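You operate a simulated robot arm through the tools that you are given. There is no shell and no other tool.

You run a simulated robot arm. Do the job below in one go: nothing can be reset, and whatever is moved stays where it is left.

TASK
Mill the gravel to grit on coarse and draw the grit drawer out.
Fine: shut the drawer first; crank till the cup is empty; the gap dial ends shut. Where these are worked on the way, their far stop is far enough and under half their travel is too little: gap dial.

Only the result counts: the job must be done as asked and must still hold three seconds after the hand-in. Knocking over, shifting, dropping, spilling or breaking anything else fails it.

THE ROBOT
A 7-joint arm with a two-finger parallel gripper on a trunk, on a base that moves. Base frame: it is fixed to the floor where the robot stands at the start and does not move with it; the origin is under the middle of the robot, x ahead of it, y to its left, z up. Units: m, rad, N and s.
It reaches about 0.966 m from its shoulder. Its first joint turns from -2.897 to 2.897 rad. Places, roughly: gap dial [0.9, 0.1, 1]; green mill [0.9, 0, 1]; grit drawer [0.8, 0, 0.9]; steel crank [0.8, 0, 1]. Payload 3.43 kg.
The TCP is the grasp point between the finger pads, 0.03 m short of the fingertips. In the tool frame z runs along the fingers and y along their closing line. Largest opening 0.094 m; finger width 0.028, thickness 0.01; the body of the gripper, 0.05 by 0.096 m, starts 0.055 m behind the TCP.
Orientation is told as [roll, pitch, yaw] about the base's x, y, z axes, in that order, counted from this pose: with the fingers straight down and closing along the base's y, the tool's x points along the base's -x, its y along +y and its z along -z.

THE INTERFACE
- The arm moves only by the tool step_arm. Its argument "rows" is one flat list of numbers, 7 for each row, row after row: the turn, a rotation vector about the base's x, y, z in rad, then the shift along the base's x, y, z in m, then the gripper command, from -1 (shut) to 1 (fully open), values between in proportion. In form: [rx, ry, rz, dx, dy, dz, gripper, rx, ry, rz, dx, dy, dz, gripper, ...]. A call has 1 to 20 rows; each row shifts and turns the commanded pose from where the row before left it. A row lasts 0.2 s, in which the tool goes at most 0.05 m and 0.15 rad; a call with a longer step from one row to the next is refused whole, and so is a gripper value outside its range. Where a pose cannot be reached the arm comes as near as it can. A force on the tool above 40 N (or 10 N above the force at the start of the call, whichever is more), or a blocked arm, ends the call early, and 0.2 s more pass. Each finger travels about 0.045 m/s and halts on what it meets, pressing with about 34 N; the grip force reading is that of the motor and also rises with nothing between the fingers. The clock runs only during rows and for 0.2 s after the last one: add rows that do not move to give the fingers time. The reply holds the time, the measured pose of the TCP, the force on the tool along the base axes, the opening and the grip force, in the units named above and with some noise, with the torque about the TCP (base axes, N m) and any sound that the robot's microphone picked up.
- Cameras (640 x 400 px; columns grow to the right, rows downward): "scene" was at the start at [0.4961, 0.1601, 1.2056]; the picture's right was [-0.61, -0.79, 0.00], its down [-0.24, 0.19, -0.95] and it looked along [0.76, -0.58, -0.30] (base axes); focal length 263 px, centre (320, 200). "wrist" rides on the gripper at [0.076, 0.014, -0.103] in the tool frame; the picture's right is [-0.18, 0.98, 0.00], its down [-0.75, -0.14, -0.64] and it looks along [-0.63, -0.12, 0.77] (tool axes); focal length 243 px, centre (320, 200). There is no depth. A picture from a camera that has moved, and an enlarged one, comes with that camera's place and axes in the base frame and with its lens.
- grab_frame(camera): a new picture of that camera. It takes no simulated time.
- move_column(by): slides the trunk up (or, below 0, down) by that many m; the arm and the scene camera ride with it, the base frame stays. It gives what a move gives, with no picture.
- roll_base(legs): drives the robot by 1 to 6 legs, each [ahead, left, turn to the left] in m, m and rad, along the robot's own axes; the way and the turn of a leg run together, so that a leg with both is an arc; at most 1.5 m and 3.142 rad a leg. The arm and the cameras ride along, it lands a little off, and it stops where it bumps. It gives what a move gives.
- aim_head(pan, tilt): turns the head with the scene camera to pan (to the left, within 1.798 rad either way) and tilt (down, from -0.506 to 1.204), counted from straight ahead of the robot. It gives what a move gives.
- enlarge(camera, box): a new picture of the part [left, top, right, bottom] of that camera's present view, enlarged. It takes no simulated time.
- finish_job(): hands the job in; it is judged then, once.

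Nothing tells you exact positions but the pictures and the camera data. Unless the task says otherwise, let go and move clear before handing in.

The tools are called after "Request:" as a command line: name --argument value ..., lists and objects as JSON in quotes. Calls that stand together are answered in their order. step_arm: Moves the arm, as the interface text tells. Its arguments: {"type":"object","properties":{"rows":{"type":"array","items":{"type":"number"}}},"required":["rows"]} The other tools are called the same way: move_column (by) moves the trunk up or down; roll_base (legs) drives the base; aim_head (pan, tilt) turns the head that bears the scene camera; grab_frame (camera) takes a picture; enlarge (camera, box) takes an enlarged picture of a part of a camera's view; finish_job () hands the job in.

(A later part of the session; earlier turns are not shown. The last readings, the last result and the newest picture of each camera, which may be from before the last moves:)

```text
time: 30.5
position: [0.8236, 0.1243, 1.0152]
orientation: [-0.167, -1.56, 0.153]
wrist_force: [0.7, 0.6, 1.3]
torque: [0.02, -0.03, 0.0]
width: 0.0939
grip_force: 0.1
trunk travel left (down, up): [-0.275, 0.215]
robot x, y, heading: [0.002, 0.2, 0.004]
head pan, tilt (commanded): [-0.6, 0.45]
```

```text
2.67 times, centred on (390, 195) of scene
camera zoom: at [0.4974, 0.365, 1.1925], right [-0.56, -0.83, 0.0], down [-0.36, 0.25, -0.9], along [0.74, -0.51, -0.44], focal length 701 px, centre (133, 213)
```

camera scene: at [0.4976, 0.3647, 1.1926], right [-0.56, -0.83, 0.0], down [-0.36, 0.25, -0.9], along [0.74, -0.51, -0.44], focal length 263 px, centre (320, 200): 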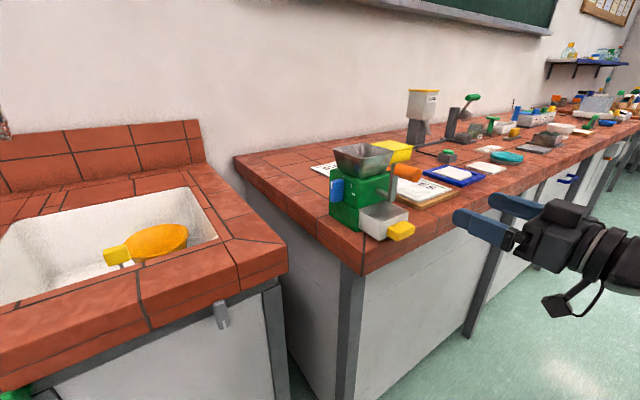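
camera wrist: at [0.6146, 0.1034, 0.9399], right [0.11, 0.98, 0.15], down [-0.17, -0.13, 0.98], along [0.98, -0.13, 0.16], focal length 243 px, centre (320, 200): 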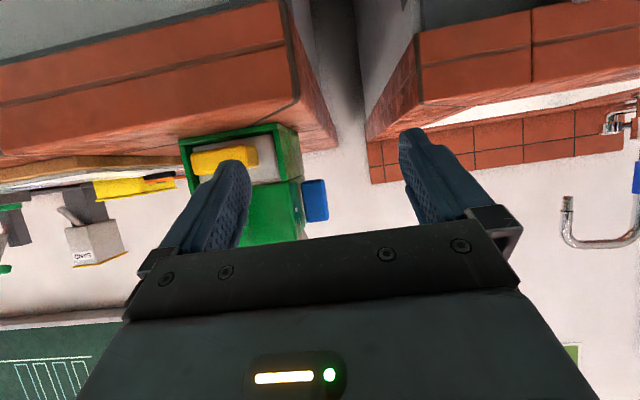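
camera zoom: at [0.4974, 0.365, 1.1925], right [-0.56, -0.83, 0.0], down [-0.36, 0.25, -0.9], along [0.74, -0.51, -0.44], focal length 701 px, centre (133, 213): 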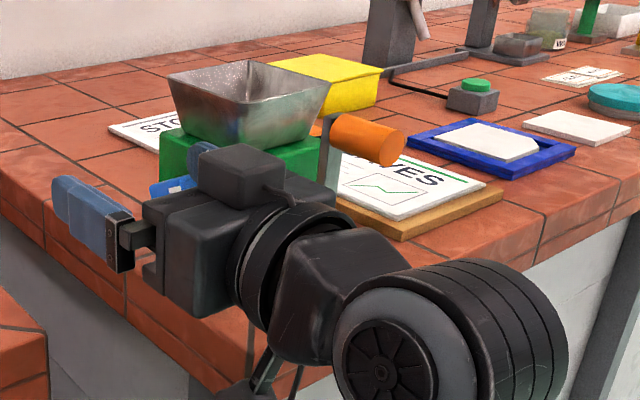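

Request:
step_arm --rows '[0, 0, 0, 0, 0, -0.005, 1, 0, 0, 0, 0, 0, -0.005, 1, 0, 0, 0, 0, 0, -0.005, 1]'

Request:
enlarge --camera "wrist" --box '[150, 0, 450, 260]'

Request:
enlarge --camera "scene" --box '[330, 140, 430, 230]'

```text
time: 31.3
position: [0.8239, 0.1244, 1.001]
orientation: [-0.181, -1.56, 0.167]
wrist_force: [0.2, 0.3, 0.2]
torque: [-0.02, -0.01, -0.01]
width: 0.094
grip_force: 0.0
trunk travel left (down, up): [-0.275, 0.215]
robot x, y, heading: [0.0002, 0.1974, 0.003]
head pan, tilt (commanded): [-0.6, 0.45]
```

```text
1.54 times, centred on (300, 130) of wrist
camera zoom: at [0.7197, 0.1405, 0.9265], right [0.02, 0.98, 0.18], down [-0.63, -0.13, 0.76], along [0.77, -0.13, 0.62], focal length 373 px, centre (351, 308)
```

zoom: 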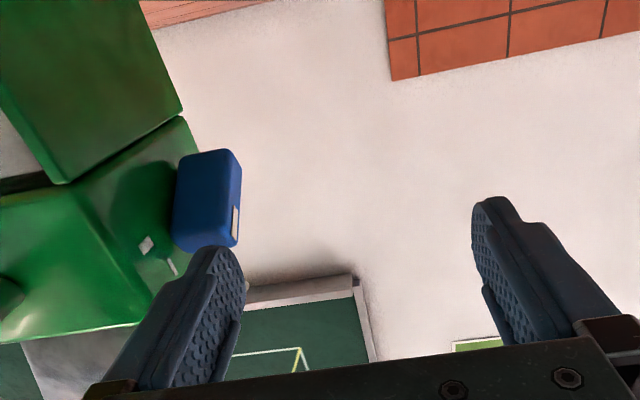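

```text
4.44 times, centred on (380, 185) of scene
camera zoom: at [0.4974, 0.365, 1.1925], right [-0.56, -0.83, 0.0], down [-0.36, 0.25, -0.9], along [0.74, -0.51, -0.44], focal length 1168 px, centre (53, 267)
```

zoom: 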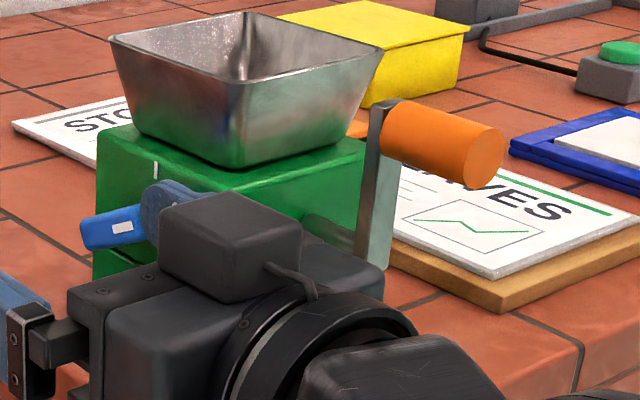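

The finger came down just short of the bar's front end, and the dial is still at about 60°. I'll lift, go about 1.5 cm further forward and press down again.

Request:
step_arm --rows '[0, 0, 0, -0.01, 0, 0, 1, 0, 0, 0, 0, 0, 0.02, 1, 0, 0, 0, 0, 0, 0.02, 1, 0, 0, 0, 0.015, 0, 0, 1, 0, 0, 0, 0.01, 0, 0, 1, 0, 0, 0, 0, 0, -0.007, 1, 0, 0, 0, 0, 0, -0.007, 1, 0, 0, 0, 0, 0, -0.007, 1, 0, 0, 0, 0, 0, -0.005, 1]'

Request:
enlarge --camera "wrist" --box '[150, 0, 450, 260]'

Request:
enlarge --camera "scene" --box '[330, 140, 430, 230]'

```text
time: 33.3
position: [0.8378, 0.1255, 1.0166]
orientation: [-0.186, -1.561, 0.17]
wrist_force: [-0.7, 0.3, -0.4]
torque: [-0.02, -0.05, 0.0]
width: 0.0941
grip_force: 0.2
trunk travel left (down, up): [-0.275, 0.215]
robot x, y, heading: [-0.0009, 0.1998, -0.001]
head pan, tilt (commanded): [-0.6, 0.45]
```

```text
1.54 times, centred on (300, 130) of wrist
camera zoom: at [0.7352, 0.1402, 0.9414], right [0.02, 0.98, 0.18], down [-0.64, -0.13, 0.76], along [0.77, -0.13, 0.62], focal length 373 px, centre (351, 308)
```

zoom: 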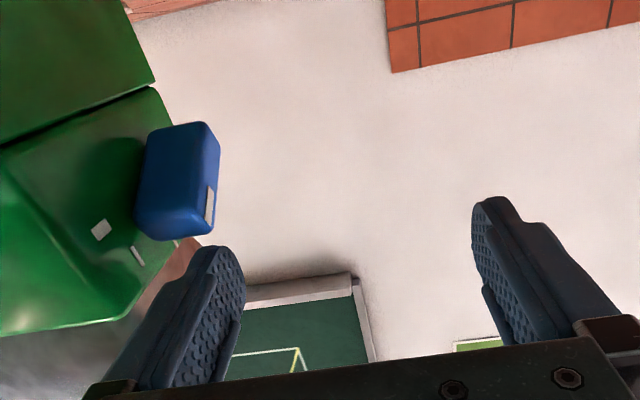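

```text
4.44 times, centred on (380, 185) of scene
camera zoom: at [0.4974, 0.365, 1.1925], right [-0.56, -0.83, 0.0], down [-0.36, 0.25, -0.9], along [0.74, -0.51, -0.44], focal length 1168 px, centre (53, 267)
```

zoom: 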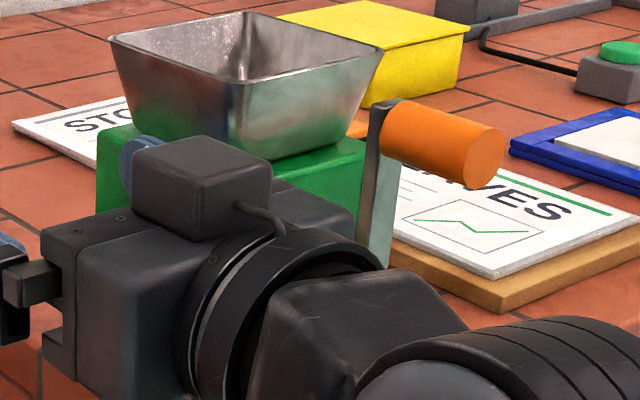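

Request:
step_arm --rows '[0, 0, 0, 0, -0.003, -0.004, 1, 0, 0, 0, 0, 0, -0.005, 1, 0, 0, 0, 0, 0, -0.005, 1]'

Request:
enlarge --camera "wrist" --box '[150, 0, 450, 260]'

```text
time: 34.1
position: [0.8389, 0.1209, 1.0035]
orientation: [-0.362, -1.562, 0.344]
wrist_force: [1.7, -2.2, 7.7]
torque: [-0.42, -0.26, 0.03]
width: 0.0941
grip_force: 0.1
trunk travel left (down, up): [-0.275, 0.215]
robot x, y, heading: [-0.0031, 0.1984, 0.001]
head pan, tilt (commanded): [-0.6, 0.45]
```

```text
1.54 times, centred on (300, 130) of wrist
camera zoom: at [0.7351, 0.1367, 0.9284], right [0.02, 0.98, 0.18], down [-0.64, -0.13, 0.76], along [0.77, -0.13, 0.62], focal length 373 px, centre (351, 308)
```

zoom: 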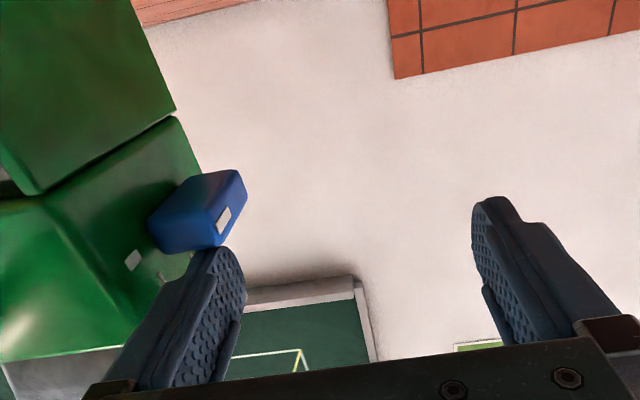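

The bar swung down to near horizontal and there is now 8 N of resistance. One small extra press will confirm the stop, then I'll lift off and check.

Request:
step_arm --rows '[0, 0, 0, 0, 0, -0.003, 1, 0, 0, 0, 0, 0, 0, 1]'

Request:
step_arm --rows '[0, 0, 0, 0, 0, 0.01, 1, 0, 0, 0, 0, 0, 0.03, 1, 0, 0, 0, -0.03, 0.02, 0.01, 1, 0, 0, 0, -0.04, 0.0, 0, 1, 0, 0, 0, -0.03, -0.03, 0, 1, 0, 0, 0, -0.02, -0.03, 0, 1]'

Request:
grab_frame --camera "scene"

Request:
enlarge --camera "scene" --box '[320, 130, 440, 240]'

```text
time: 34.7
position: [0.839, 0.1205, 1.0035]
orientation: [-1.234, -1.566, 1.218]
wrist_force: [12.6, -4.4, 33.3]
torque: [-1.7, -1.16, 0.67]
width: 0.094
grip_force: 0.0
trunk travel left (down, up): [-0.275, 0.215]
robot x, y, heading: [-0.0014, 0.2004, 0.002]
head pan, tilt (commanded): [-0.6, 0.45]
```

```text
time: 36.1
position: [0.7485, 0.0723, 1.0348]
orientation: [-0.21, -1.559, 0.197]
wrist_force: [-0.9, 0.6, 0.3]
torque: [0.0, 0.02, -0.01]
width: 0.0939
grip_force: 0.2
out of reach, approached as far as the arm can: row 4, 5, 6
trunk travel left (down, up): [-0.275, 0.215]
robot x, y, heading: [-0.0031, 0.2025, -0.002]
head pan, tilt (commanded): [-0.6, 0.45]
```

```text
taken
camera scene: at [0.4974, 0.3654, 1.1925], right [-0.56, -0.83, 0.0], down [-0.36, 0.25, -0.9], along [0.74, -0.51, -0.44], focal length 263 px, centre (320, 200)
```

scene: 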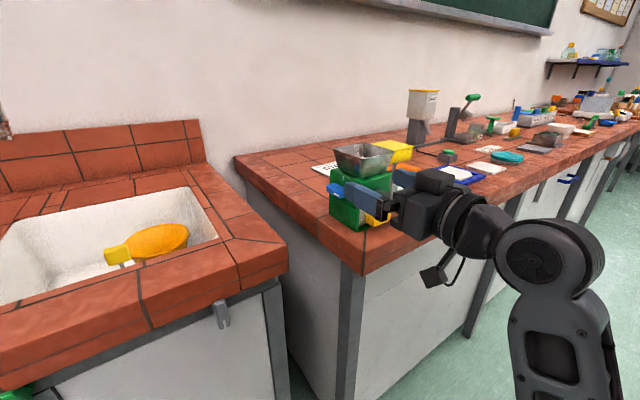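

```text
3.64 times, centred on (380, 185) of scene
camera zoom: at [0.4974, 0.3654, 1.1925], right [-0.56, -0.83, 0.0], down [-0.36, 0.25, -0.9], along [0.74, -0.51, -0.44], focal length 956 px, centre (102, 254)
```

zoom: 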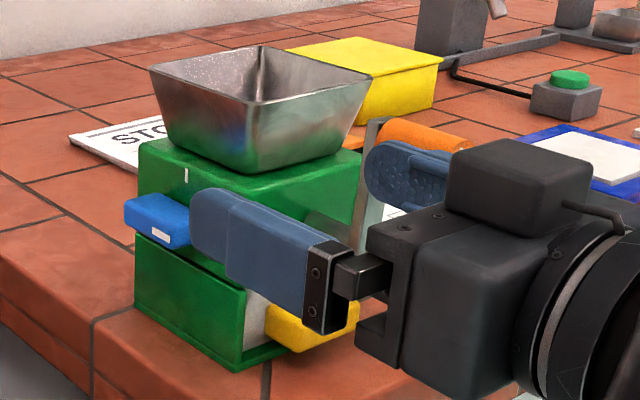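

The dial now lies horizontal with its pointer at the coarse mark, at the far stop. The arm is cramped this close, so I'll step left a little, back the base up by about 8 cm, and then line up with the crank knob.

Request:
step_arm --rows '[0, 0, 0, 0, 0.02, 0, 1, 0, 0, 0, 0, 0.01, 0, 1]'

Request:
roll_base --legs '[[-0.1, 0.0, 0.0]]'

Request:
grab_frame --camera "scene"

Request:
grab_frame --camera "wrist"

```text
time: 36.7
position: [0.7576, 0.0982, 1.0285]
orientation: [-0.199, -1.558, 0.182]
wrist_force: [-0.4, 0.3, 0.7]
torque: [0.01, 0.02, 0.01]
width: 0.094
grip_force: 0.0
out of reach, approached as far as the arm can: row 1, 2
trunk travel left (down, up): [-0.275, 0.215]
robot x, y, heading: [-0.0, 0.1965, -0.001]
head pan, tilt (commanded): [-0.6, 0.45]
```

```text
time: 37.8
position: [0.6589, 0.098, 1.0282]
orientation: [-0.192, -1.558, 0.177]
wrist_force: [-0.2, 0.1, 0.4]
torque: [0.03, 0.02, 0.0]
width: 0.094
grip_force: 0.0
trunk travel left (down, up): [-0.275, 0.215]
robot x, y, heading: [-0.0976, 0.2, 0.003]
head pan, tilt (commanded): [-0.6, 0.45]
```

```text
taken
camera scene: at [0.3992, 0.3643, 1.1925], right [-0.57, -0.82, 0.0], down [-0.36, 0.25, -0.9], along [0.74, -0.51, -0.44], focal length 263 px, centre (320, 200)
```

scene: 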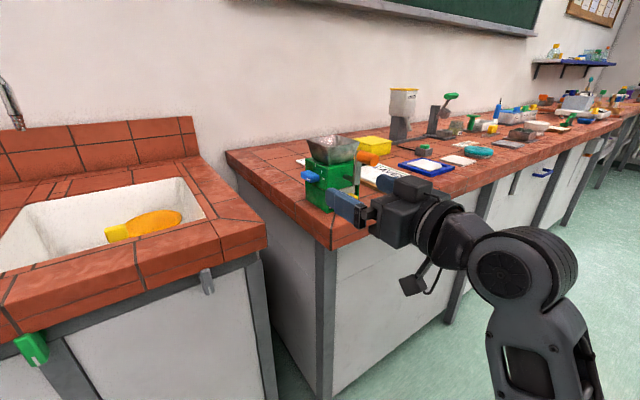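

```text
taken
camera wrist: at [0.5556, 0.1138, 0.9542], right [0.02, 0.98, 0.18], down [-0.64, -0.13, 0.76], along [0.77, -0.13, 0.62], focal length 243 px, centre (320, 200)
```

wrist: 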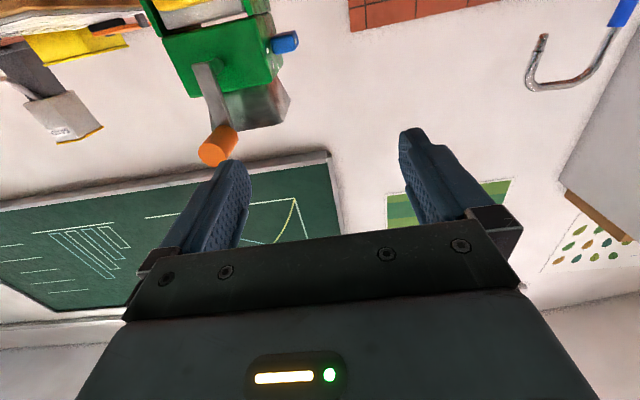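

There's plenty of room now. The knob end is near [0.745, 0.000, 1.038]; I'll line up with it and slide the open fingers around it.

Request:
step_arm --rows '[0, 0, 0, 0, -0.03, 0.003, 1, 0, 0, 0, 0, -0.03, 0.003, 1, 0, 0, 0, 0, -0.03, 0.003, 1, 0, 0, 0, 0, -0.008, 0.001, 1]'

Request:
enlarge --camera "wrist" --box '[200, 0, 440, 200]'

Request:
enlarge --camera "scene" --box '[290, 110, 470, 260]'

```text
time: 38.8
position: [0.6604, 0.0008, 1.0394]
orientation: [-0.233, -1.562, 0.217]
wrist_force: [0.1, -0.2, -0.6]
torque: [0.0, -0.04, 0.01]
width: 0.0941
grip_force: 0.0
trunk travel left (down, up): [-0.275, 0.215]
robot x, y, heading: [-0.098, 0.2022, 0.001]
head pan, tilt (commanded): [-0.6, 0.45]
```

```text
2.00 times, centred on (320, 100) of wrist
camera zoom: at [0.557, 0.0163, 0.965], right [0.02, 0.98, 0.18], down [-0.64, -0.13, 0.76], along [0.77, -0.13, 0.62], focal length 485 px, centre (320, 400)
```

zoom: 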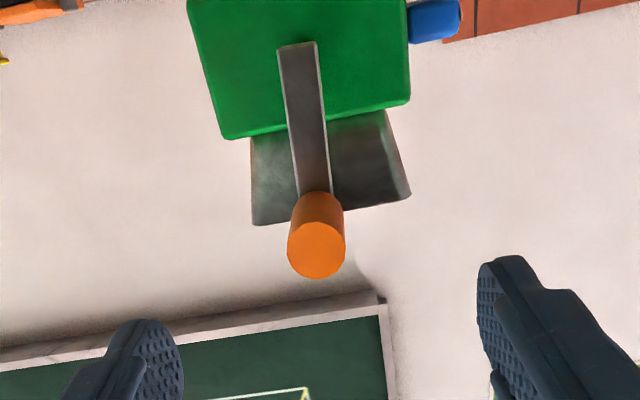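

```text
2.67 times, centred on (380, 185) of scene
camera zoom: at [0.3992, 0.3644, 1.1925], right [-0.57, -0.82, 0.0], down [-0.36, 0.25, -0.9], along [0.74, -0.51, -0.44], focal length 701 px, centre (160, 240)
```

zoom: 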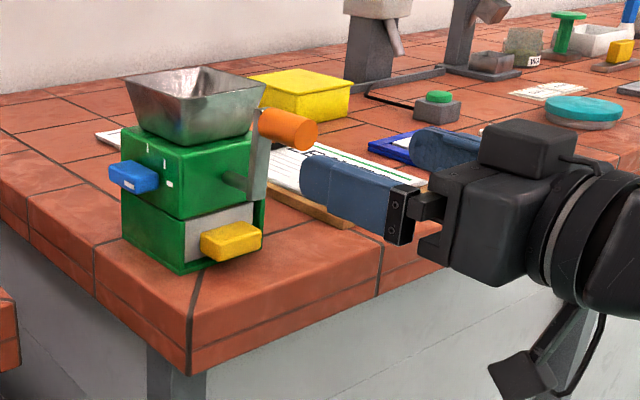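

The dial is confirmed at the wide mark. I'll slide forward around the knob and close on it.

Request:
step_arm --rows '[0, 0, 0, 0.03, -0.001, 0, 1, 0, 0, 0, 0.03, 0, 0, 1, 0, 0, 0, 0.025, 0, 0, 1, 0, 0, 0, 0.012, 0, 0, 1]'

Request:
enlarge --camera "wrist" --box '[200, 50, 440, 250]'

Request:
enlarge --camera "scene" --box '[290, 110, 470, 260]'

```text
time: 39.8
position: [0.7563, -0.0011, 1.0384]
orientation: [-0.197, -1.56, 0.181]
wrist_force: [-0.7, 0.4, -0.4]
torque: [0.0, 0.0, -0.01]
width: 0.0943
grip_force: 0.1
trunk travel left (down, up): [-0.275, 0.215]
robot x, y, heading: [-0.0978, 0.2023, -0.002]
head pan, tilt (commanded): [-0.6, 0.45]
```

```text
2.00 times, centred on (320, 150) of wrist
camera zoom: at [0.6533, 0.0155, 0.9636], right [0.02, 0.98, 0.18], down [-0.64, -0.13, 0.76], along [0.77, -0.13, 0.62], focal length 485 px, centre (320, 300)
```

zoom: 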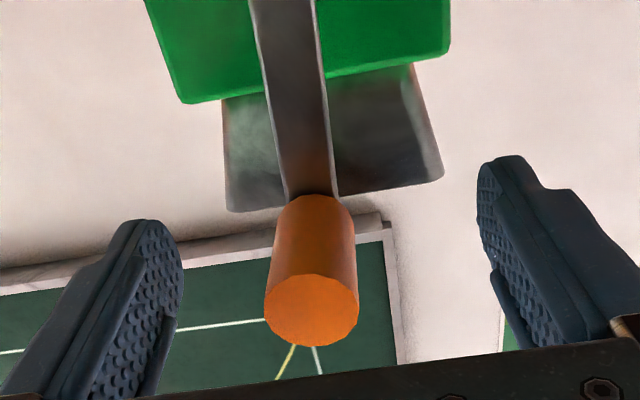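

```text
2.67 times, centred on (380, 185) of scene
camera zoom: at [0.3992, 0.3643, 1.1925], right [-0.57, -0.82, 0.0], down [-0.36, 0.25, -0.9], along [0.74, -0.51, -0.44], focal length 701 px, centre (160, 240)
```

zoom: 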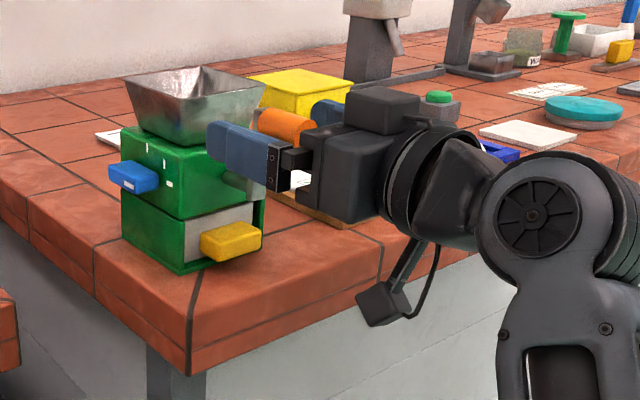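

Request:
step_arm --rows '[0, 0, 0, 0, 0, 0, -1, 0, 0, 0, 0, 0, 0, -1, 0, 0, 0, 0, 0, 0, -1, 0, 0, 0, 0, 0, 0, -1, 0, 0, 0, 0, 0, 0, -1, 0, 0, 0, 0, 0, 0, -1]'

Request:
enlarge --camera "wrist" --box '[200, 50, 440, 250]'

```text
time: 41.2
position: [0.7561, 0.0009, 1.0388]
orientation: [-0.173, -1.558, 0.159]
wrist_force: [-1.0, -1.0, 1.2]
torque: [-0.02, -0.03, 1.13]
width: 0.0237
grip_force: 44.7
trunk travel left (down, up): [-0.275, 0.215]
robot x, y, heading: [-0.0984, 0.1987, 0.001]
head pan, tilt (commanded): [-0.6, 0.45]
```

```text
2.00 times, centred on (320, 150) of wrist
camera zoom: at [0.6531, 0.0158, 0.9636], right [0.02, 0.98, 0.18], down [-0.64, -0.13, 0.76], along [0.77, -0.13, 0.62], focal length 485 px, centre (320, 300)
```

zoom: 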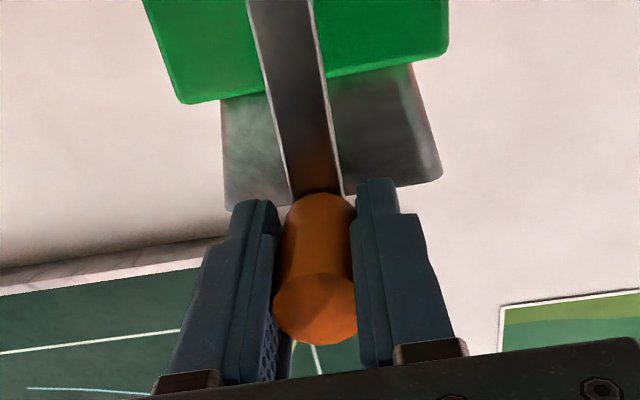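

The knob is gripped (0.024 m wide). I'll start cranking clockwise with a short arc around the axle near (y 0.001, z 0.986), radius 0.053, and watch the forces.

Request:
step_arm --rows '[0, 0, 0, 0, -0.0105, -0.0011, -1, 0, 0, 0, 0, -0.0101, -0.0031, -1, 0, 0, 0, 0, -0.0093, -0.0051, -1, 0, 0, 0, 0, -0.0081, -0.0068, -1, 0, 0, 0, 0, -0.0066, -0.0083, -1]'

Request:
enlarge --camera "wrist" --box '[200, 50, 440, 250]'

Request:
enlarge --camera "scene" --box '[290, 110, 470, 260]'

```text
time: 42.4
position: [0.7563, -0.0508, 1.0181]
orientation: [-0.909, -1.563, 0.869]
wrist_force: [0.1, -0.5, -0.6]
torque: [-0.01, 0.03, -0.02]
width: 0.0
grip_force: 32.9
trunk travel left (down, up): [-0.275, 0.215]
robot x, y, heading: [-0.0961, 0.2021, 0.003]
head pan, tilt (commanded): [-0.6, 0.45]
stopped in row 5: the force on the tool passed its limit at 62 N (the readings are from after the stop); the commanded pose is now the measured one
```

```text
2.00 times, centred on (320, 150) of wrist
camera zoom: at [0.6538, -0.0332, 0.9432], right [0.04, 0.98, 0.18], down [-0.64, -0.11, 0.76], along [0.77, -0.14, 0.63], focal length 485 px, centre (320, 300)
```

zoom: 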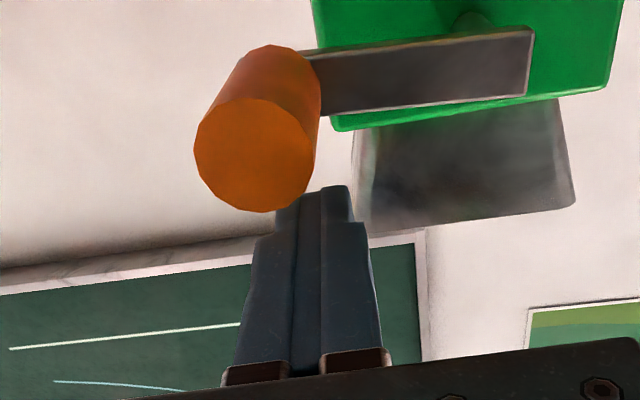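

```text
2.67 times, centred on (380, 185) of scene
camera zoom: at [0.3997, 0.3637, 1.1919], right [-0.57, -0.82, 0.0], down [-0.36, 0.25, -0.9], along [0.74, -0.51, -0.44], focal length 701 px, centre (160, 240)
```

zoom: 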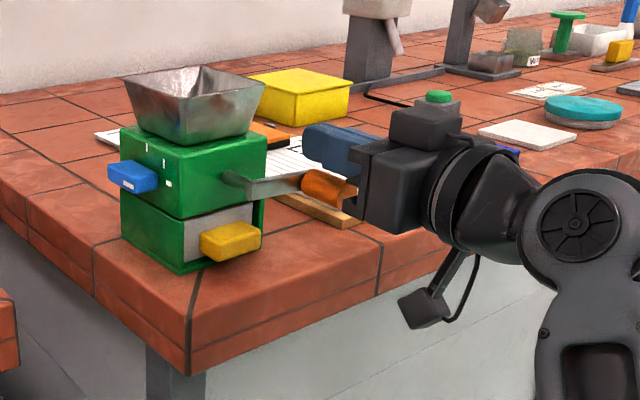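

The knob slipped out and the crank popped ahead to about 3 o'clock, so gripping won't carry it round. It turns easily, though, so I'll use the closed fingers as a stick that trails the knob around its circle and pushes it. A quarter turn first, to test.

Request:
step_arm --rows '[0, 0, 0, -0.008, 0.0042, 0, -1, 0, 0, 0, 0, 0, -0.0056, -1, 0, 0, 0, 0, -0.0062, -0.0161, -1, 0, 0, 0, 0, -0.0009, -0.0172, -1, 0, 0, 0, 0, 0.0045, -0.0166, -1, 0, 0, 0, 0, 0.0094, -0.0144, -1, 0, 0, 0, 0, 0.0134, -0.0108, -1]'

Request:
enlarge --camera "wrist" --box '[200, 50, 440, 250]'

Request:
enlarge --camera "scene" --box '[290, 110, 470, 260]'

```text
time: 44.0
position: [0.7502, -0.0275, 0.9375]
orientation: [-0.982, -1.562, 0.948]
wrist_force: [0.0, -0.7, 0.0]
torque: [-0.02, -0.02, -0.02]
width: 0.0
grip_force: 33.3
trunk travel left (down, up): [-0.275, 0.215]
robot x, y, heading: [-0.1001, 0.1996, -0.001]
head pan, tilt (commanded): [-0.6, 0.45]
```

```text
2.00 times, centred on (320, 150) of wrist
camera zoom: at [0.6473, -0.0089, 0.8631], right [0.04, 0.98, 0.18], down [-0.64, -0.11, 0.76], along [0.76, -0.14, 0.63], focal length 485 px, centre (320, 300)
```

zoom: 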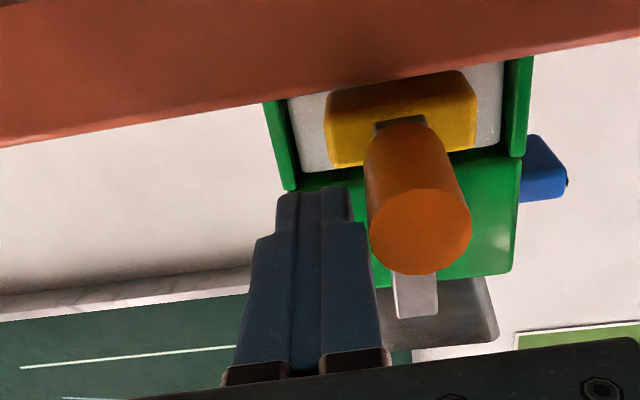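

```text
2.67 times, centred on (380, 185) of scene
camera zoom: at [0.3998, 0.3635, 1.1925], right [-0.57, -0.82, 0.0], down [-0.36, 0.25, -0.9], along [0.74, -0.51, -0.44], focal length 701 px, centre (160, 240)
```

zoom: 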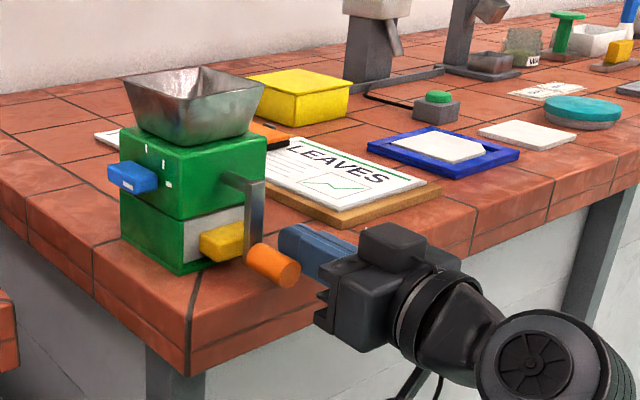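

That works well: the knob is now at the bottom, with no notable force. I'll carry on with a full turn the same way.

Request:
step_arm --rows '[0, 0, 0, 0, 0.0161, -0.0062, -1, 0, 0, 0, 0, 0.0172, -0.0009, -1, 0, 0, 0, 0, 0.0166, 0.0045, -1, 0, 0, 0, 0, 0.0144, 0.0094, -1, 0, 0, 0, 0, 0.0108, 0.0134, -1, 0, 0, 0, 0, 0.0062, 0.0161, -1, 0, 0, 0, 0, 0.0009, 0.0172, -1, 0, 0, 0, 0, -0.0045, 0.0166, -1, 0, 0, 0, 0, -0.0094, 0.0144, -1, 0, 0, 0, 0, -0.0134, 0.0108, -1]'

Request:
enlarge --camera "wrist" --box '[200, 50, 440, 250]'

Request:
enlarge --camera "scene" --box '[290, 110, 470, 260]'

```text
time: 46.2
position: [0.7471, 0.0278, 1.0346]
orientation: [-0.956, -1.563, 0.918]
wrist_force: [-0.7, 1.7, 0.1]
torque: [0.01, -0.02, 0.01]
width: 0.0002
grip_force: 33.1
trunk travel left (down, up): [-0.275, 0.215]
robot x, y, heading: [-0.0974, 0.1991, -0.001]
head pan, tilt (commanded): [-0.6, 0.45]
```

```text
2.00 times, centred on (320, 150) of wrist
camera zoom: at [0.6446, 0.045, 0.9588], right [0.04, 0.98, 0.18], down [-0.64, -0.11, 0.76], along [0.77, -0.14, 0.63], focal length 485 px, centre (320, 300)
```

zoom: 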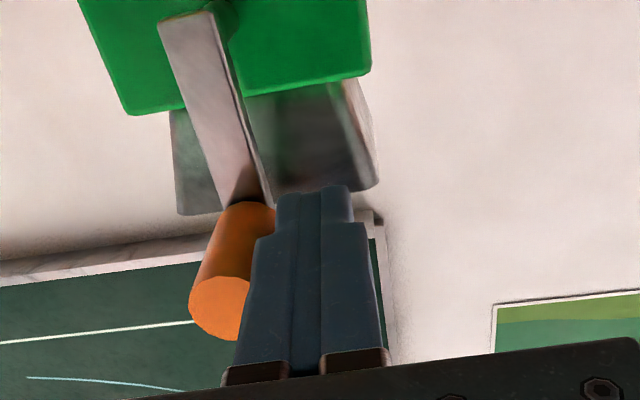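

```text
2.67 times, centred on (380, 185) of scene
camera zoom: at [0.3997, 0.3639, 1.1925], right [-0.57, -0.82, 0.0], down [-0.36, 0.25, -0.9], along [0.74, -0.51, -0.44], focal length 701 px, centre (160, 240)
```

zoom: 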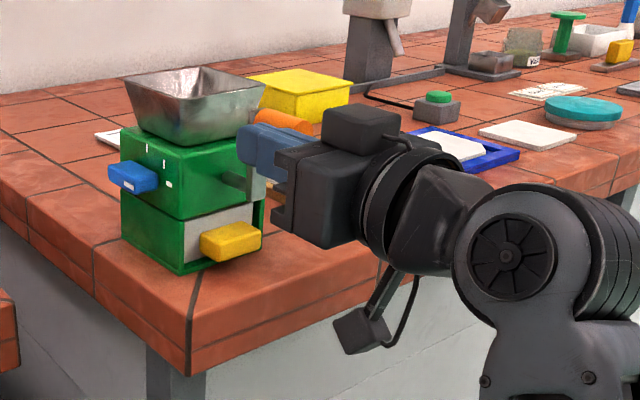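

One full turn done; the knob is back at the top. I'll run another full turn and then look into the hopper.

Request:
step_arm --rows '[0, 0, 0, 0, -0.0161, 0.0062, -1, 0, 0, 0, 0, -0.0172, 0.0009, -1, 0, 0, 0, 0, -0.0166, -0.0045, -1, 0, 0, 0, 0, -0.0144, -0.0094, -1, 0, 0, 0, 0, -0.0108, -0.0134, -1, 0, 0, 0, 0, -0.0062, -0.0161, -1, 0, 0, 0, 0, -0.0009, -0.0172, -1, 0, 0, 0, 0, 0.0045, -0.0166, -1, 0, 0, 0, 0, 0.0094, -0.0144, -1, 0, 0, 0, 0, 0.0134, -0.0108, -1, 0, 0, 0, 0, 0.0161, -0.0062, -1, 0, 0, 0, 0, 0.0172, -0.0009, -1, 0, 0, 0, 0, 0.0166, 0.0045, -1, 0, 0, 0, 0, 0.0144, 0.0094, -1, 0, 0, 0, 0, 0.0108, 0.0134, -1, 0, 0, 0, 0, 0.0062, 0.0161, -1, 0, 0, 0, 0, 0.0009, 0.0172, -1, 0, 0, 0, 0, -0.0045, 0.0166, -1, 0, 0, 0, 0, -0.0094, 0.0144, -1, 0, 0, 0, 0, -0.0134, 0.0108, -1]'

Request:
enlarge --camera "scene" --box '[290, 110, 470, 260]'

```text
time: 50.4
position: [0.7473, 0.0279, 1.0337]
orientation: [-0.946, -1.563, 0.907]
wrist_force: [0.2, 0.0, 0.5]
torque: [0.01, 0.02, 0.04]
width: 0.0005
grip_force: 32.9
trunk travel left (down, up): [-0.275, 0.215]
robot x, y, heading: [-0.0977, 0.2008, 0.005]
head pan, tilt (commanded): [-0.6, 0.45]
```

```text
2.67 times, centred on (380, 185) of scene
camera zoom: at [0.3997, 0.3639, 1.1925], right [-0.57, -0.82, 0.0], down [-0.36, 0.25, -0.9], along [0.74, -0.51, -0.44], focal length 701 px, centre (160, 240)
```

zoom: 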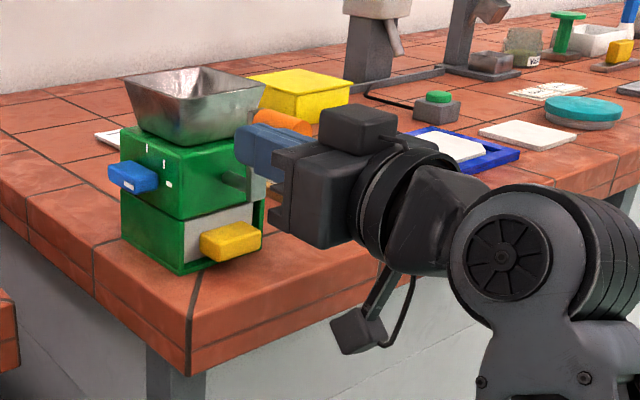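

Two turns done. I'll back off the knob and raise the trunk so the head camera can look down into the hopper.

Request:
step_arm --rows '[0, 0, 0, 0, 0.005, 0, -1, 0, 0, 0, -0.04, 0, 0, -1, 0, 0, 0, -0.02, 0, 0, -1]'

Request:
move_column --by 0.2

Request:
aim_head --pan -0.6 --tilt 0.6

Request:
grab_frame --camera "scene"

```text
time: 51.2
position: [0.685, 0.0337, 1.0334]
orientation: [-0.967, -1.562, 0.928]
wrist_force: [0.1, -1.5, -0.6]
torque: [0.0, -0.04, 0.0]
width: 0.0002
grip_force: 33.3
trunk travel left (down, up): [-0.275, 0.215]
robot x, y, heading: [-0.0971, 0.2002, -0.004]
head pan, tilt (commanded): [-0.6, 0.45]
```

```text
time: 53.4
position: [0.6844, 0.0343, 1.2331]
orientation: [-0.948, -1.562, 0.909]
wrist_force: [-1.4, 0.2, 0.4]
torque: [0.03, -0.03, 0.0]
width: 0.0001
grip_force: 32.8
trunk travel left (down, up): [-0.475, 0.015]
robot x, y, heading: [-0.1018, 0.1983, -0.005]
head pan, tilt (commanded): [-0.6, 0.45]
```

```text
time: 54.1
position: [0.6854, 0.0331, 1.2323]
orientation: [-0.952, -1.562, 0.914]
wrist_force: [-0.2, -0.7, 0.5]
torque: [0.01, -0.01, -0.01]
width: 0.0002
grip_force: 33.3
trunk travel left (down, up): [-0.475, 0.015]
robot x, y, heading: [-0.1009, 0.2017, 0.0]
head pan, tilt (commanded): [-0.6, 0.6]
```

```text
taken
camera scene: at [0.3968, 0.3657, 1.379], right [-0.57, -0.82, 0.0], down [-0.47, 0.32, -0.83], along [0.68, -0.47, -0.56], focal length 263 px, centre (320, 200)
```

scene: 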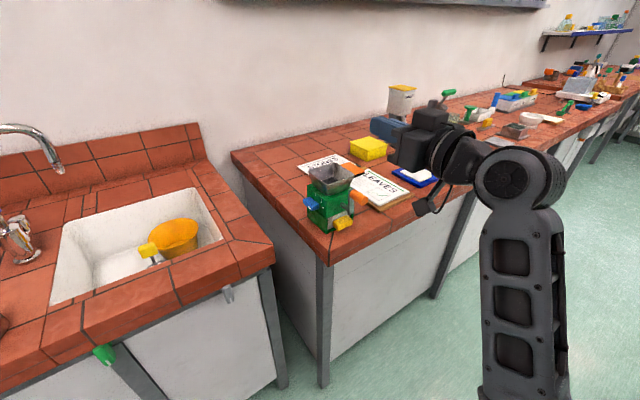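

Request:
enlarge --camera "scene" --box '[295, 150, 375, 240]'

```text
4.44 times, centred on (335, 195) of scene
camera zoom: at [0.3968, 0.3657, 1.379], right [-0.57, -0.82, 0.0], down [-0.47, 0.32, -0.83], along [0.68, -0.47, -0.56], focal length 1168 px, centre (253, 222)
```

zoom: 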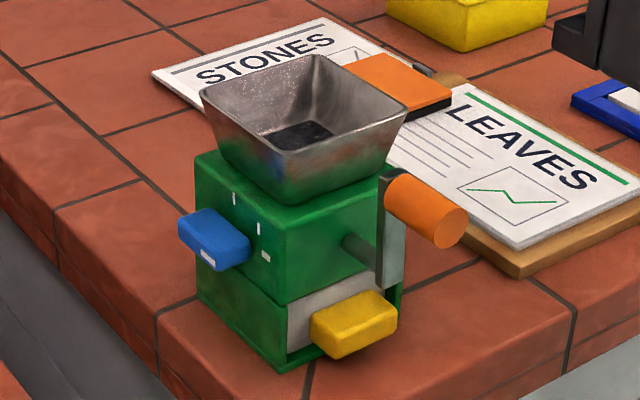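

From up here I can see dark gravel left at the bottom of the hopper, and the dial still at coarse. I'll keep the trunk up for this view and bring the arm back down behind the knob.

Request:
step_arm --rows '[0, 0, 0, 0, 0, -0.04, -1, 0, 0, 0, 0, 0, -0.04, -1, 0, 0, 0, 0, 0, -0.04, -1, 0, 0, 0, 0, 0, -0.04, -1, 0, 0, 0, 0, 0, -0.04, -1]'

Request:
enlarge --camera "scene" --box '[275, 130, 455, 270]'

```text
time: 55.3
position: [0.6853, 0.0337, 1.0335]
orientation: [-0.992, -1.561, 0.952]
wrist_force: [0.0, 0.1, 0.1]
torque: [0.0, -0.01, -0.02]
width: 0.0002
grip_force: 33.1
trunk travel left (down, up): [-0.475, 0.015]
robot x, y, heading: [-0.0962, 0.1994, -0.001]
head pan, tilt (commanded): [-0.6, 0.6]
```

```text
2.86 times, centred on (365, 200) of scene
camera zoom: at [0.3968, 0.3657, 1.379], right [-0.57, -0.82, 0.0], down [-0.47, 0.32, -0.83], along [0.68, -0.47, -0.56], focal length 751 px, centre (191, 200)
```

zoom: 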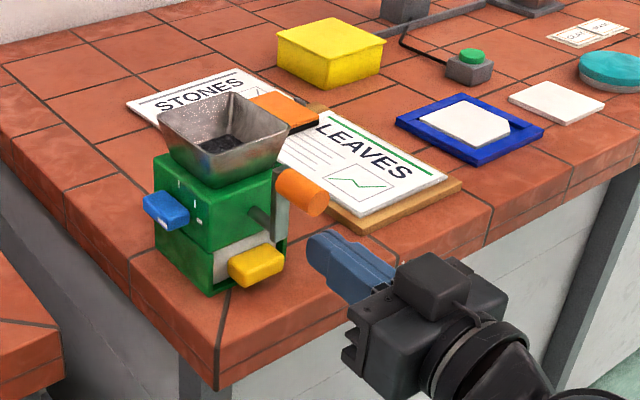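

The pose is reachable with the trunk raised. I'll move forward to the trailing position and crank one more full turn.

Request:
step_arm --rows '[0, 0, 0, 0.03, 0, 0, -1, 0, 0, 0, 0.032, -0.005, 0, -1]'

Request:
step_arm --rows '[0, 0, 0, 0, -0.0161, 0.0062, -1, 0, 0, 0, 0, -0.0172, 0.0009, -1, 0, 0, 0, 0, -0.0166, -0.0045, -1, 0, 0, 0, 0, -0.0144, -0.0094, -1, 0, 0, 0, 0, -0.0108, -0.0134, -1, 0, 0, 0, 0, -0.0062, -0.0161, -1, 0, 0, 0, 0, -0.0009, -0.0172, -1, 0, 0, 0, 0, 0.0045, -0.0166, -1, 0, 0, 0, 0, 0.0094, -0.0144, -1, 0, 0, 0, 0, 0.0134, -0.0108, -1, 0, 0, 0, 0, 0.0161, -0.0062, -1, 0, 0, 0, 0, 0.0172, -0.0009, -1, 0, 0, 0, 0, 0.0166, 0.0045, -1, 0, 0, 0, 0, 0.0144, 0.0094, -1, 0, 0, 0, 0, 0.0108, 0.0134, -1, 0, 0, 0, 0, 0.0062, 0.0161, -1, 0, 0, 0, 0, 0.0009, 0.0172, -1, 0, 0, 0, 0, -0.0045, 0.0166, -1, 0, 0, 0, 0, -0.0094, 0.0144, -1, 0, 0, 0, 0, -0.0134, 0.0108, -1]'

Request:
enlarge --camera "scene" --box '[295, 150, 375, 240]'

```text
time: 55.9
position: [0.7462, 0.0257, 1.0346]
orientation: [-0.992, -1.562, 0.953]
wrist_force: [0.7, -0.3, -0.3]
torque: [0.0, 0.03, 0.01]
width: 0.0
grip_force: 32.9
trunk travel left (down, up): [-0.475, 0.015]
robot x, y, heading: [-0.1005, 0.2003, -0.006]
head pan, tilt (commanded): [-0.6, 0.6]
```

```text
time: 60.1
position: [0.7477, 0.0285, 1.033]
orientation: [-0.939, -1.563, 0.902]
wrist_force: [0.4, 0.7, 0.1]
torque: [0.02, 0.0, -0.01]
width: 0.0
grip_force: 33.2
trunk travel left (down, up): [-0.475, 0.015]
robot x, y, heading: [-0.1002, 0.2015, -0.003]
head pan, tilt (commanded): [-0.6, 0.6]
```

```text
4.44 times, centred on (335, 195) of scene
camera zoom: at [0.3968, 0.3658, 1.3789], right [-0.57, -0.82, 0.0], down [-0.47, 0.32, -0.83], along [0.68, -0.47, -0.56], focal length 1168 px, centre (253, 222)
```

zoom: 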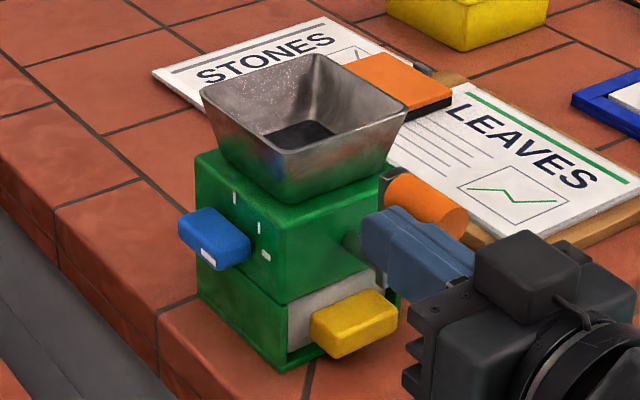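

Request:
enlarge --camera "scene" --box '[315, 160, 350, 182]'

Request:
step_arm --rows '[0, 0, 0, 0, -0.0161, 0.0062, -1, 0, 0, 0, 0, -0.0172, 0.0009, -1, 0, 0, 0, 0, -0.0166, -0.0045, -1, 0, 0, 0, 0, -0.0144, -0.0094, -1, 0, 0, 0, 0, -0.0108, -0.0134, -1, 0, 0, 0, 0, -0.0062, -0.0161, -1, 0, 0, 0, 0, -0.0009, -0.0172, -1, 0, 0, 0, 0, 0.0045, -0.0166, -1, 0, 0, 0, 0, 0.0094, -0.0144, -1, 0, 0, 0, 0, 0.0134, -0.0108, -1, 0, 0, 0, 0, 0.0161, -0.0062, -1, 0, 0, 0, 0, 0.0172, -0.0009, -1, 0, 0, 0, 0, 0.0166, 0.0045, -1, 0, 0, 0, 0, 0.0144, 0.0094, -1, 0, 0, 0, 0, 0.0108, 0.0134, -1, 0, 0, 0, 0, 0.0062, 0.0161, -1, 0, 0, 0, 0, 0.0009, 0.0172, -1, 0, 0, 0, 0, -0.0045, 0.0166, -1, 0, 0, 0, 0, -0.0094, 0.0144, -1, 0, 0, 0, 0, -0.0134, 0.0108, -1]'

Request:
enlarge --camera "scene" --box '[315, 160, 350, 182]'

```text
16.00 times, centred on (332, 171) of scene
camera zoom: at [0.3968, 0.3658, 1.3789], right [-0.57, -0.82, 0.0], down [-0.47, 0.32, -0.83], along [0.68, -0.47, -0.56], focal length 4204 px, centre (120, 664)
```

zoom: 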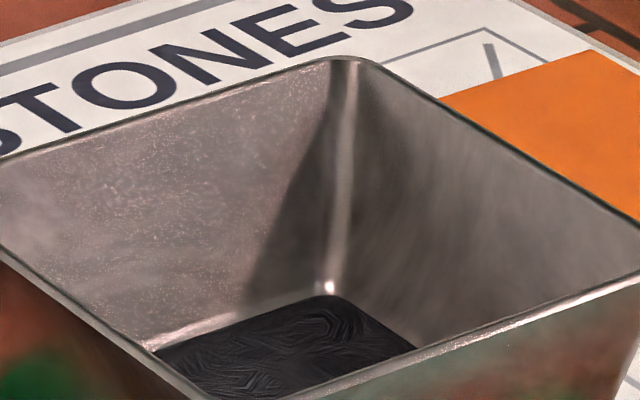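

```text
time: 64.3
position: [0.7474, 0.0315, 1.0331]
orientation: [-0.904, -1.562, 0.867]
wrist_force: [-0.2, 0.4, 1.4]
torque: [0.0, -0.01, -0.02]
width: 0.0
grip_force: 33.2
trunk travel left (down, up): [-0.475, 0.015]
robot x, y, heading: [-0.0971, 0.2004, 0.005]
head pan, tilt (commanded): [-0.6, 0.6]
```

```text
16.00 times, centred on (332, 171) of scene
camera zoom: at [0.3968, 0.3658, 1.3789], right [-0.57, -0.82, 0.0], down [-0.47, 0.32, -0.83], along [0.68, -0.47, -0.56], focal length 4204 px, centre (120, 664)
```

zoom: 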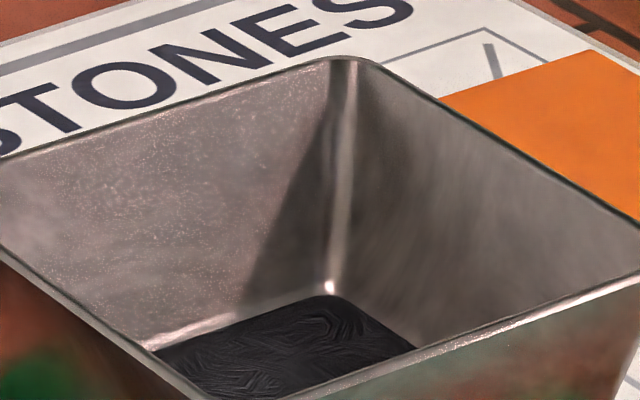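

Between the third and fourth turn the view inside the hopper didn't change, so it may already be empty. The dark patch now looks narrower than at the start. I'll repeat the original wrist-camera view from above to compare it directly.

Request:
step_arm --rows '[0, 0, 0, 0, 0.005, 0, -1, 0, 0, 0, -0.04, 0, 0, -1, 0, 0, 0, -0.02, 0, 0, -1, 0, 0, 0, 0, 0, 0.04, -1, 0, 0, 0, 0, 0, 0.045, -1, 0, 0, 0, 0, 0, 0.045, -1, 0, 0, 0, 0, 0, 0.045, -1, 0, 0, 0, 0, 0, 0.045, -1]'

Request:
step_arm --rows '[0, 0.14, 0, 0.005, 0.003, 0, 1, 0, 0.14, 0, 0.005, 0.003, 0, 1, 0, 0.14, 0, 0.005, 0.003, 0, 1, 0, 0.14, 0, 0.005, 0.003, 0, 1, 0, 0.14, 0, 0.005, 0.003, 0, 1, 0, 0.14, 0, 0.005, 0.003, 0, 1, 0, 0.14, 0, 0.0, 0.003, 0, 1, 0, 0.14, 0, 0.0, 0.003, 0, 1, 0, 0.14, 0, 0.0, 0, 0, 1, 0, 0.14, 0, 0.0, 0, 0, 1, 0, 0.14, 0, 0.0, 0, 0, 1]'

Request:
grab_frame --camera "wrist"

```text
time: 66.1
position: [0.6864, 0.0318, 1.2515]
orientation: [-0.928, -1.561, 0.889]
wrist_force: [0.3, 1.0, -0.3]
torque: [0.0, -0.01, 0.0]
width: 0.0002
grip_force: 33.4
trunk travel left (down, up): [-0.475, 0.015]
robot x, y, heading: [-0.0987, 0.2033, -0.001]
head pan, tilt (commanded): [-0.6, 0.6]
```

```text
time: 68.5
position: [0.7126, 0.0546, 1.2603]
orientation: [-0.036, -0.21, 0.007]
wrist_force: [1.3, -1.0, -0.5]
torque: [-0.02, 0.02, -0.01]
width: 0.0937
grip_force: 0.0
out of reach, approached as far as the arm can: row 5, 6
trunk travel left (down, up): [-0.475, 0.015]
robot x, y, heading: [-0.0998, 0.196, 0.004]
head pan, tilt (commanded): [-0.6, 0.6]
```

```text
taken
camera wrist: at [0.6167, 0.0724, 1.3443], right [0.18, 0.98, 0.0], down [0.6, -0.11, 0.79], along [0.78, -0.14, -0.61], focal length 243 px, centre (320, 200)
```

wrist: 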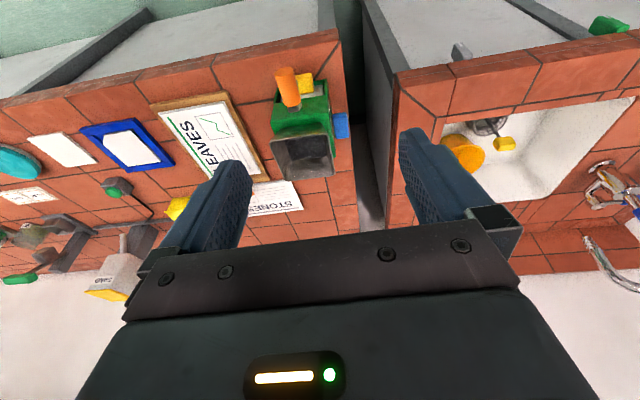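

Request:
enlarge --camera "wrist" --box '[240, 60, 370, 205]'

Request:
enlarge --camera "wrist" --box '[265, 125, 345, 185]'

```text
2.76 times, centred on (305, 132) of wrist
camera zoom: at [0.6167, 0.0724, 1.3443], right [0.18, 0.98, 0.0], down [0.6, -0.11, 0.79], along [0.78, -0.14, -0.61], focal length 669 px, centre (361, 386)
```

zoom: 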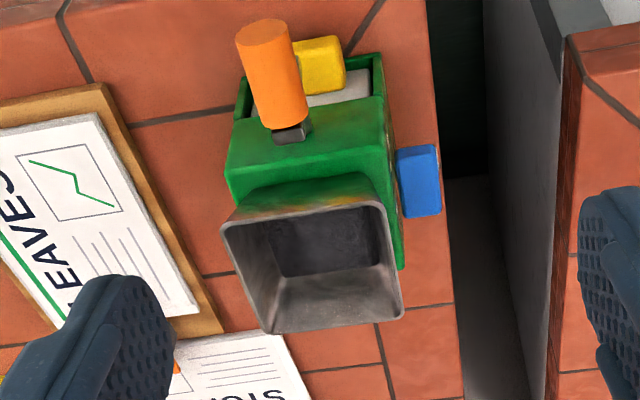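

```text
6.67 times, centred on (305, 155) of wrist
camera zoom: at [0.6167, 0.0724, 1.3443], right [0.18, 0.98, 0.0], down [0.6, -0.11, 0.79], along [0.78, -0.14, -0.61], focal length 1618 px, centre (420, 500)
```

zoom: 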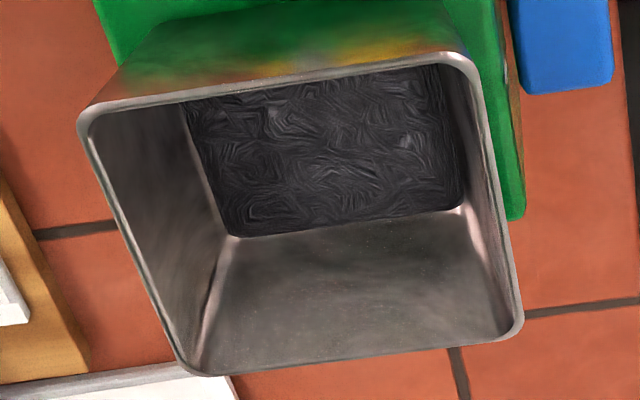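

The dark layer in the hopper looks about the same as at the start, so I can't tell yet whether anything was milled. I'll zoom in on the dial marks and the drawer front before going on.

Request:
enlarge --camera "scene" --box '[305, 180, 360, 235]'

Request:
enlarge --camera "scene" --box '[315, 160, 350, 182]'

Request:
enlarge --camera "wrist" --box '[260, 60, 360, 140]'

```text
7.27 times, centred on (332, 208) of scene
camera zoom: at [0.3968, 0.3655, 1.3789], right [-0.57, -0.82, 0.0], down [-0.47, 0.32, -0.83], along [0.68, -0.47, -0.56], focal length 1911 px, centre (229, 146)
```

zoom: 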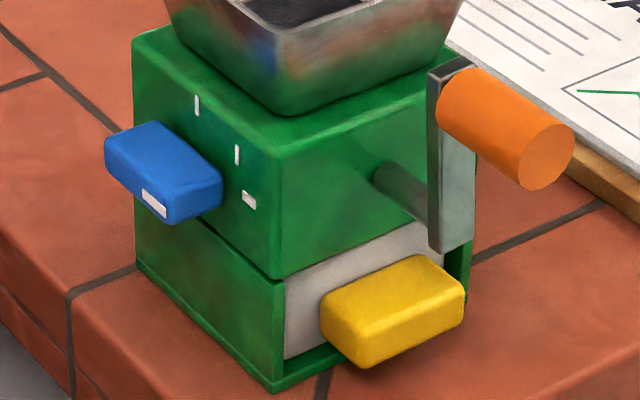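

```text
16.00 times, centred on (332, 171) of scene
camera zoom: at [0.3968, 0.3655, 1.3789], right [-0.57, -0.82, 0.0], down [-0.47, 0.32, -0.83], along [0.68, -0.47, -0.56], focal length 4204 px, centre (120, 664)
```

zoom: 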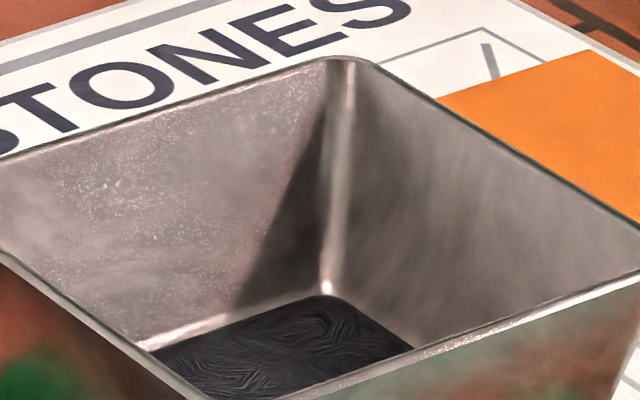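

```text
5.00 times, centred on (310, 100) of wrist
camera zoom: at [0.6167, 0.0724, 1.3443], right [0.18, 0.98, 0.0], down [0.6, -0.11, 0.79], along [0.78, -0.14, -0.61], focal length 1213 px, centre (370, 700)
```

zoom: 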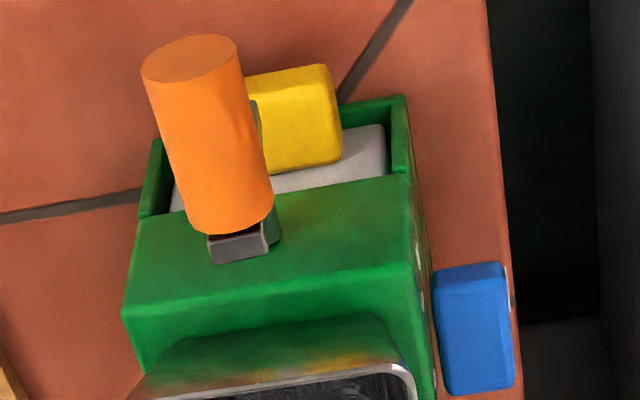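

The dial sits on the square mark at the far stop and the drawer is fully shut, but the dark layer in the hopper hasn't changed. I'll try the crank in the other direction, starting with the fingers level and on the right side of the knob.

Request:
step_arm --rows '[0, -0.14, 0, 0, -0.008, 0, -1, 0, -0.14, 0, 0, -0.008, 0, -1, 0, -0.14, 0, 0, -0.008, 0, -1, 0, -0.14, 0, 0, -0.008, 0, -1, 0, -0.14, 0, 0, -0.008, 0, -1, 0, -0.14, 0, 0, -0.008, 0, -1, 0, -0.14, 0, -0.005, -0.008, 0, -1, 0, -0.14, 0, -0.005, -0.008, 0, -1, 0, -0.14, 0, -0.005, -0.008, 0, -1, 0, -0.1, 0, -0.005, -0.008, 0, -1]'

Request:
grab_frame --camera "scene"

```text
time: 70.7
position: [0.6932, -0.0235, 1.2602]
orientation: [-2.009, -1.557, 1.973]
wrist_force: [0.3, -1.5, 0.1]
torque: [0.0, 0.0, -0.03]
width: 0.0
grip_force: 32.5
trunk travel left (down, up): [-0.475, 0.015]
robot x, y, heading: [-0.0978, 0.1976, -0.002]
head pan, tilt (commanded): [-0.6, 0.6]
```

```text
taken
camera scene: at [0.3969, 0.3655, 1.379], right [-0.57, -0.82, 0.0], down [-0.47, 0.32, -0.82], along [0.68, -0.47, -0.57], focal length 263 px, centre (320, 200)
```

scene: 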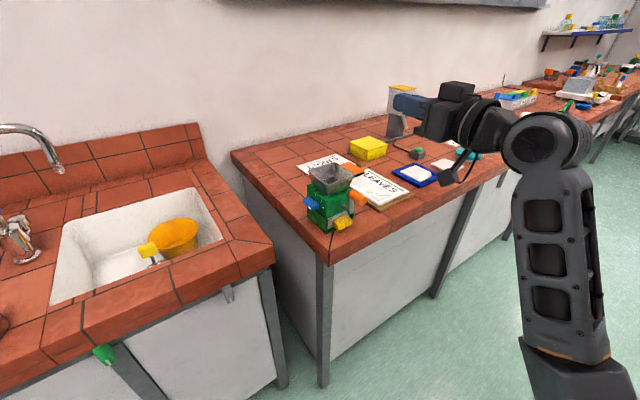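

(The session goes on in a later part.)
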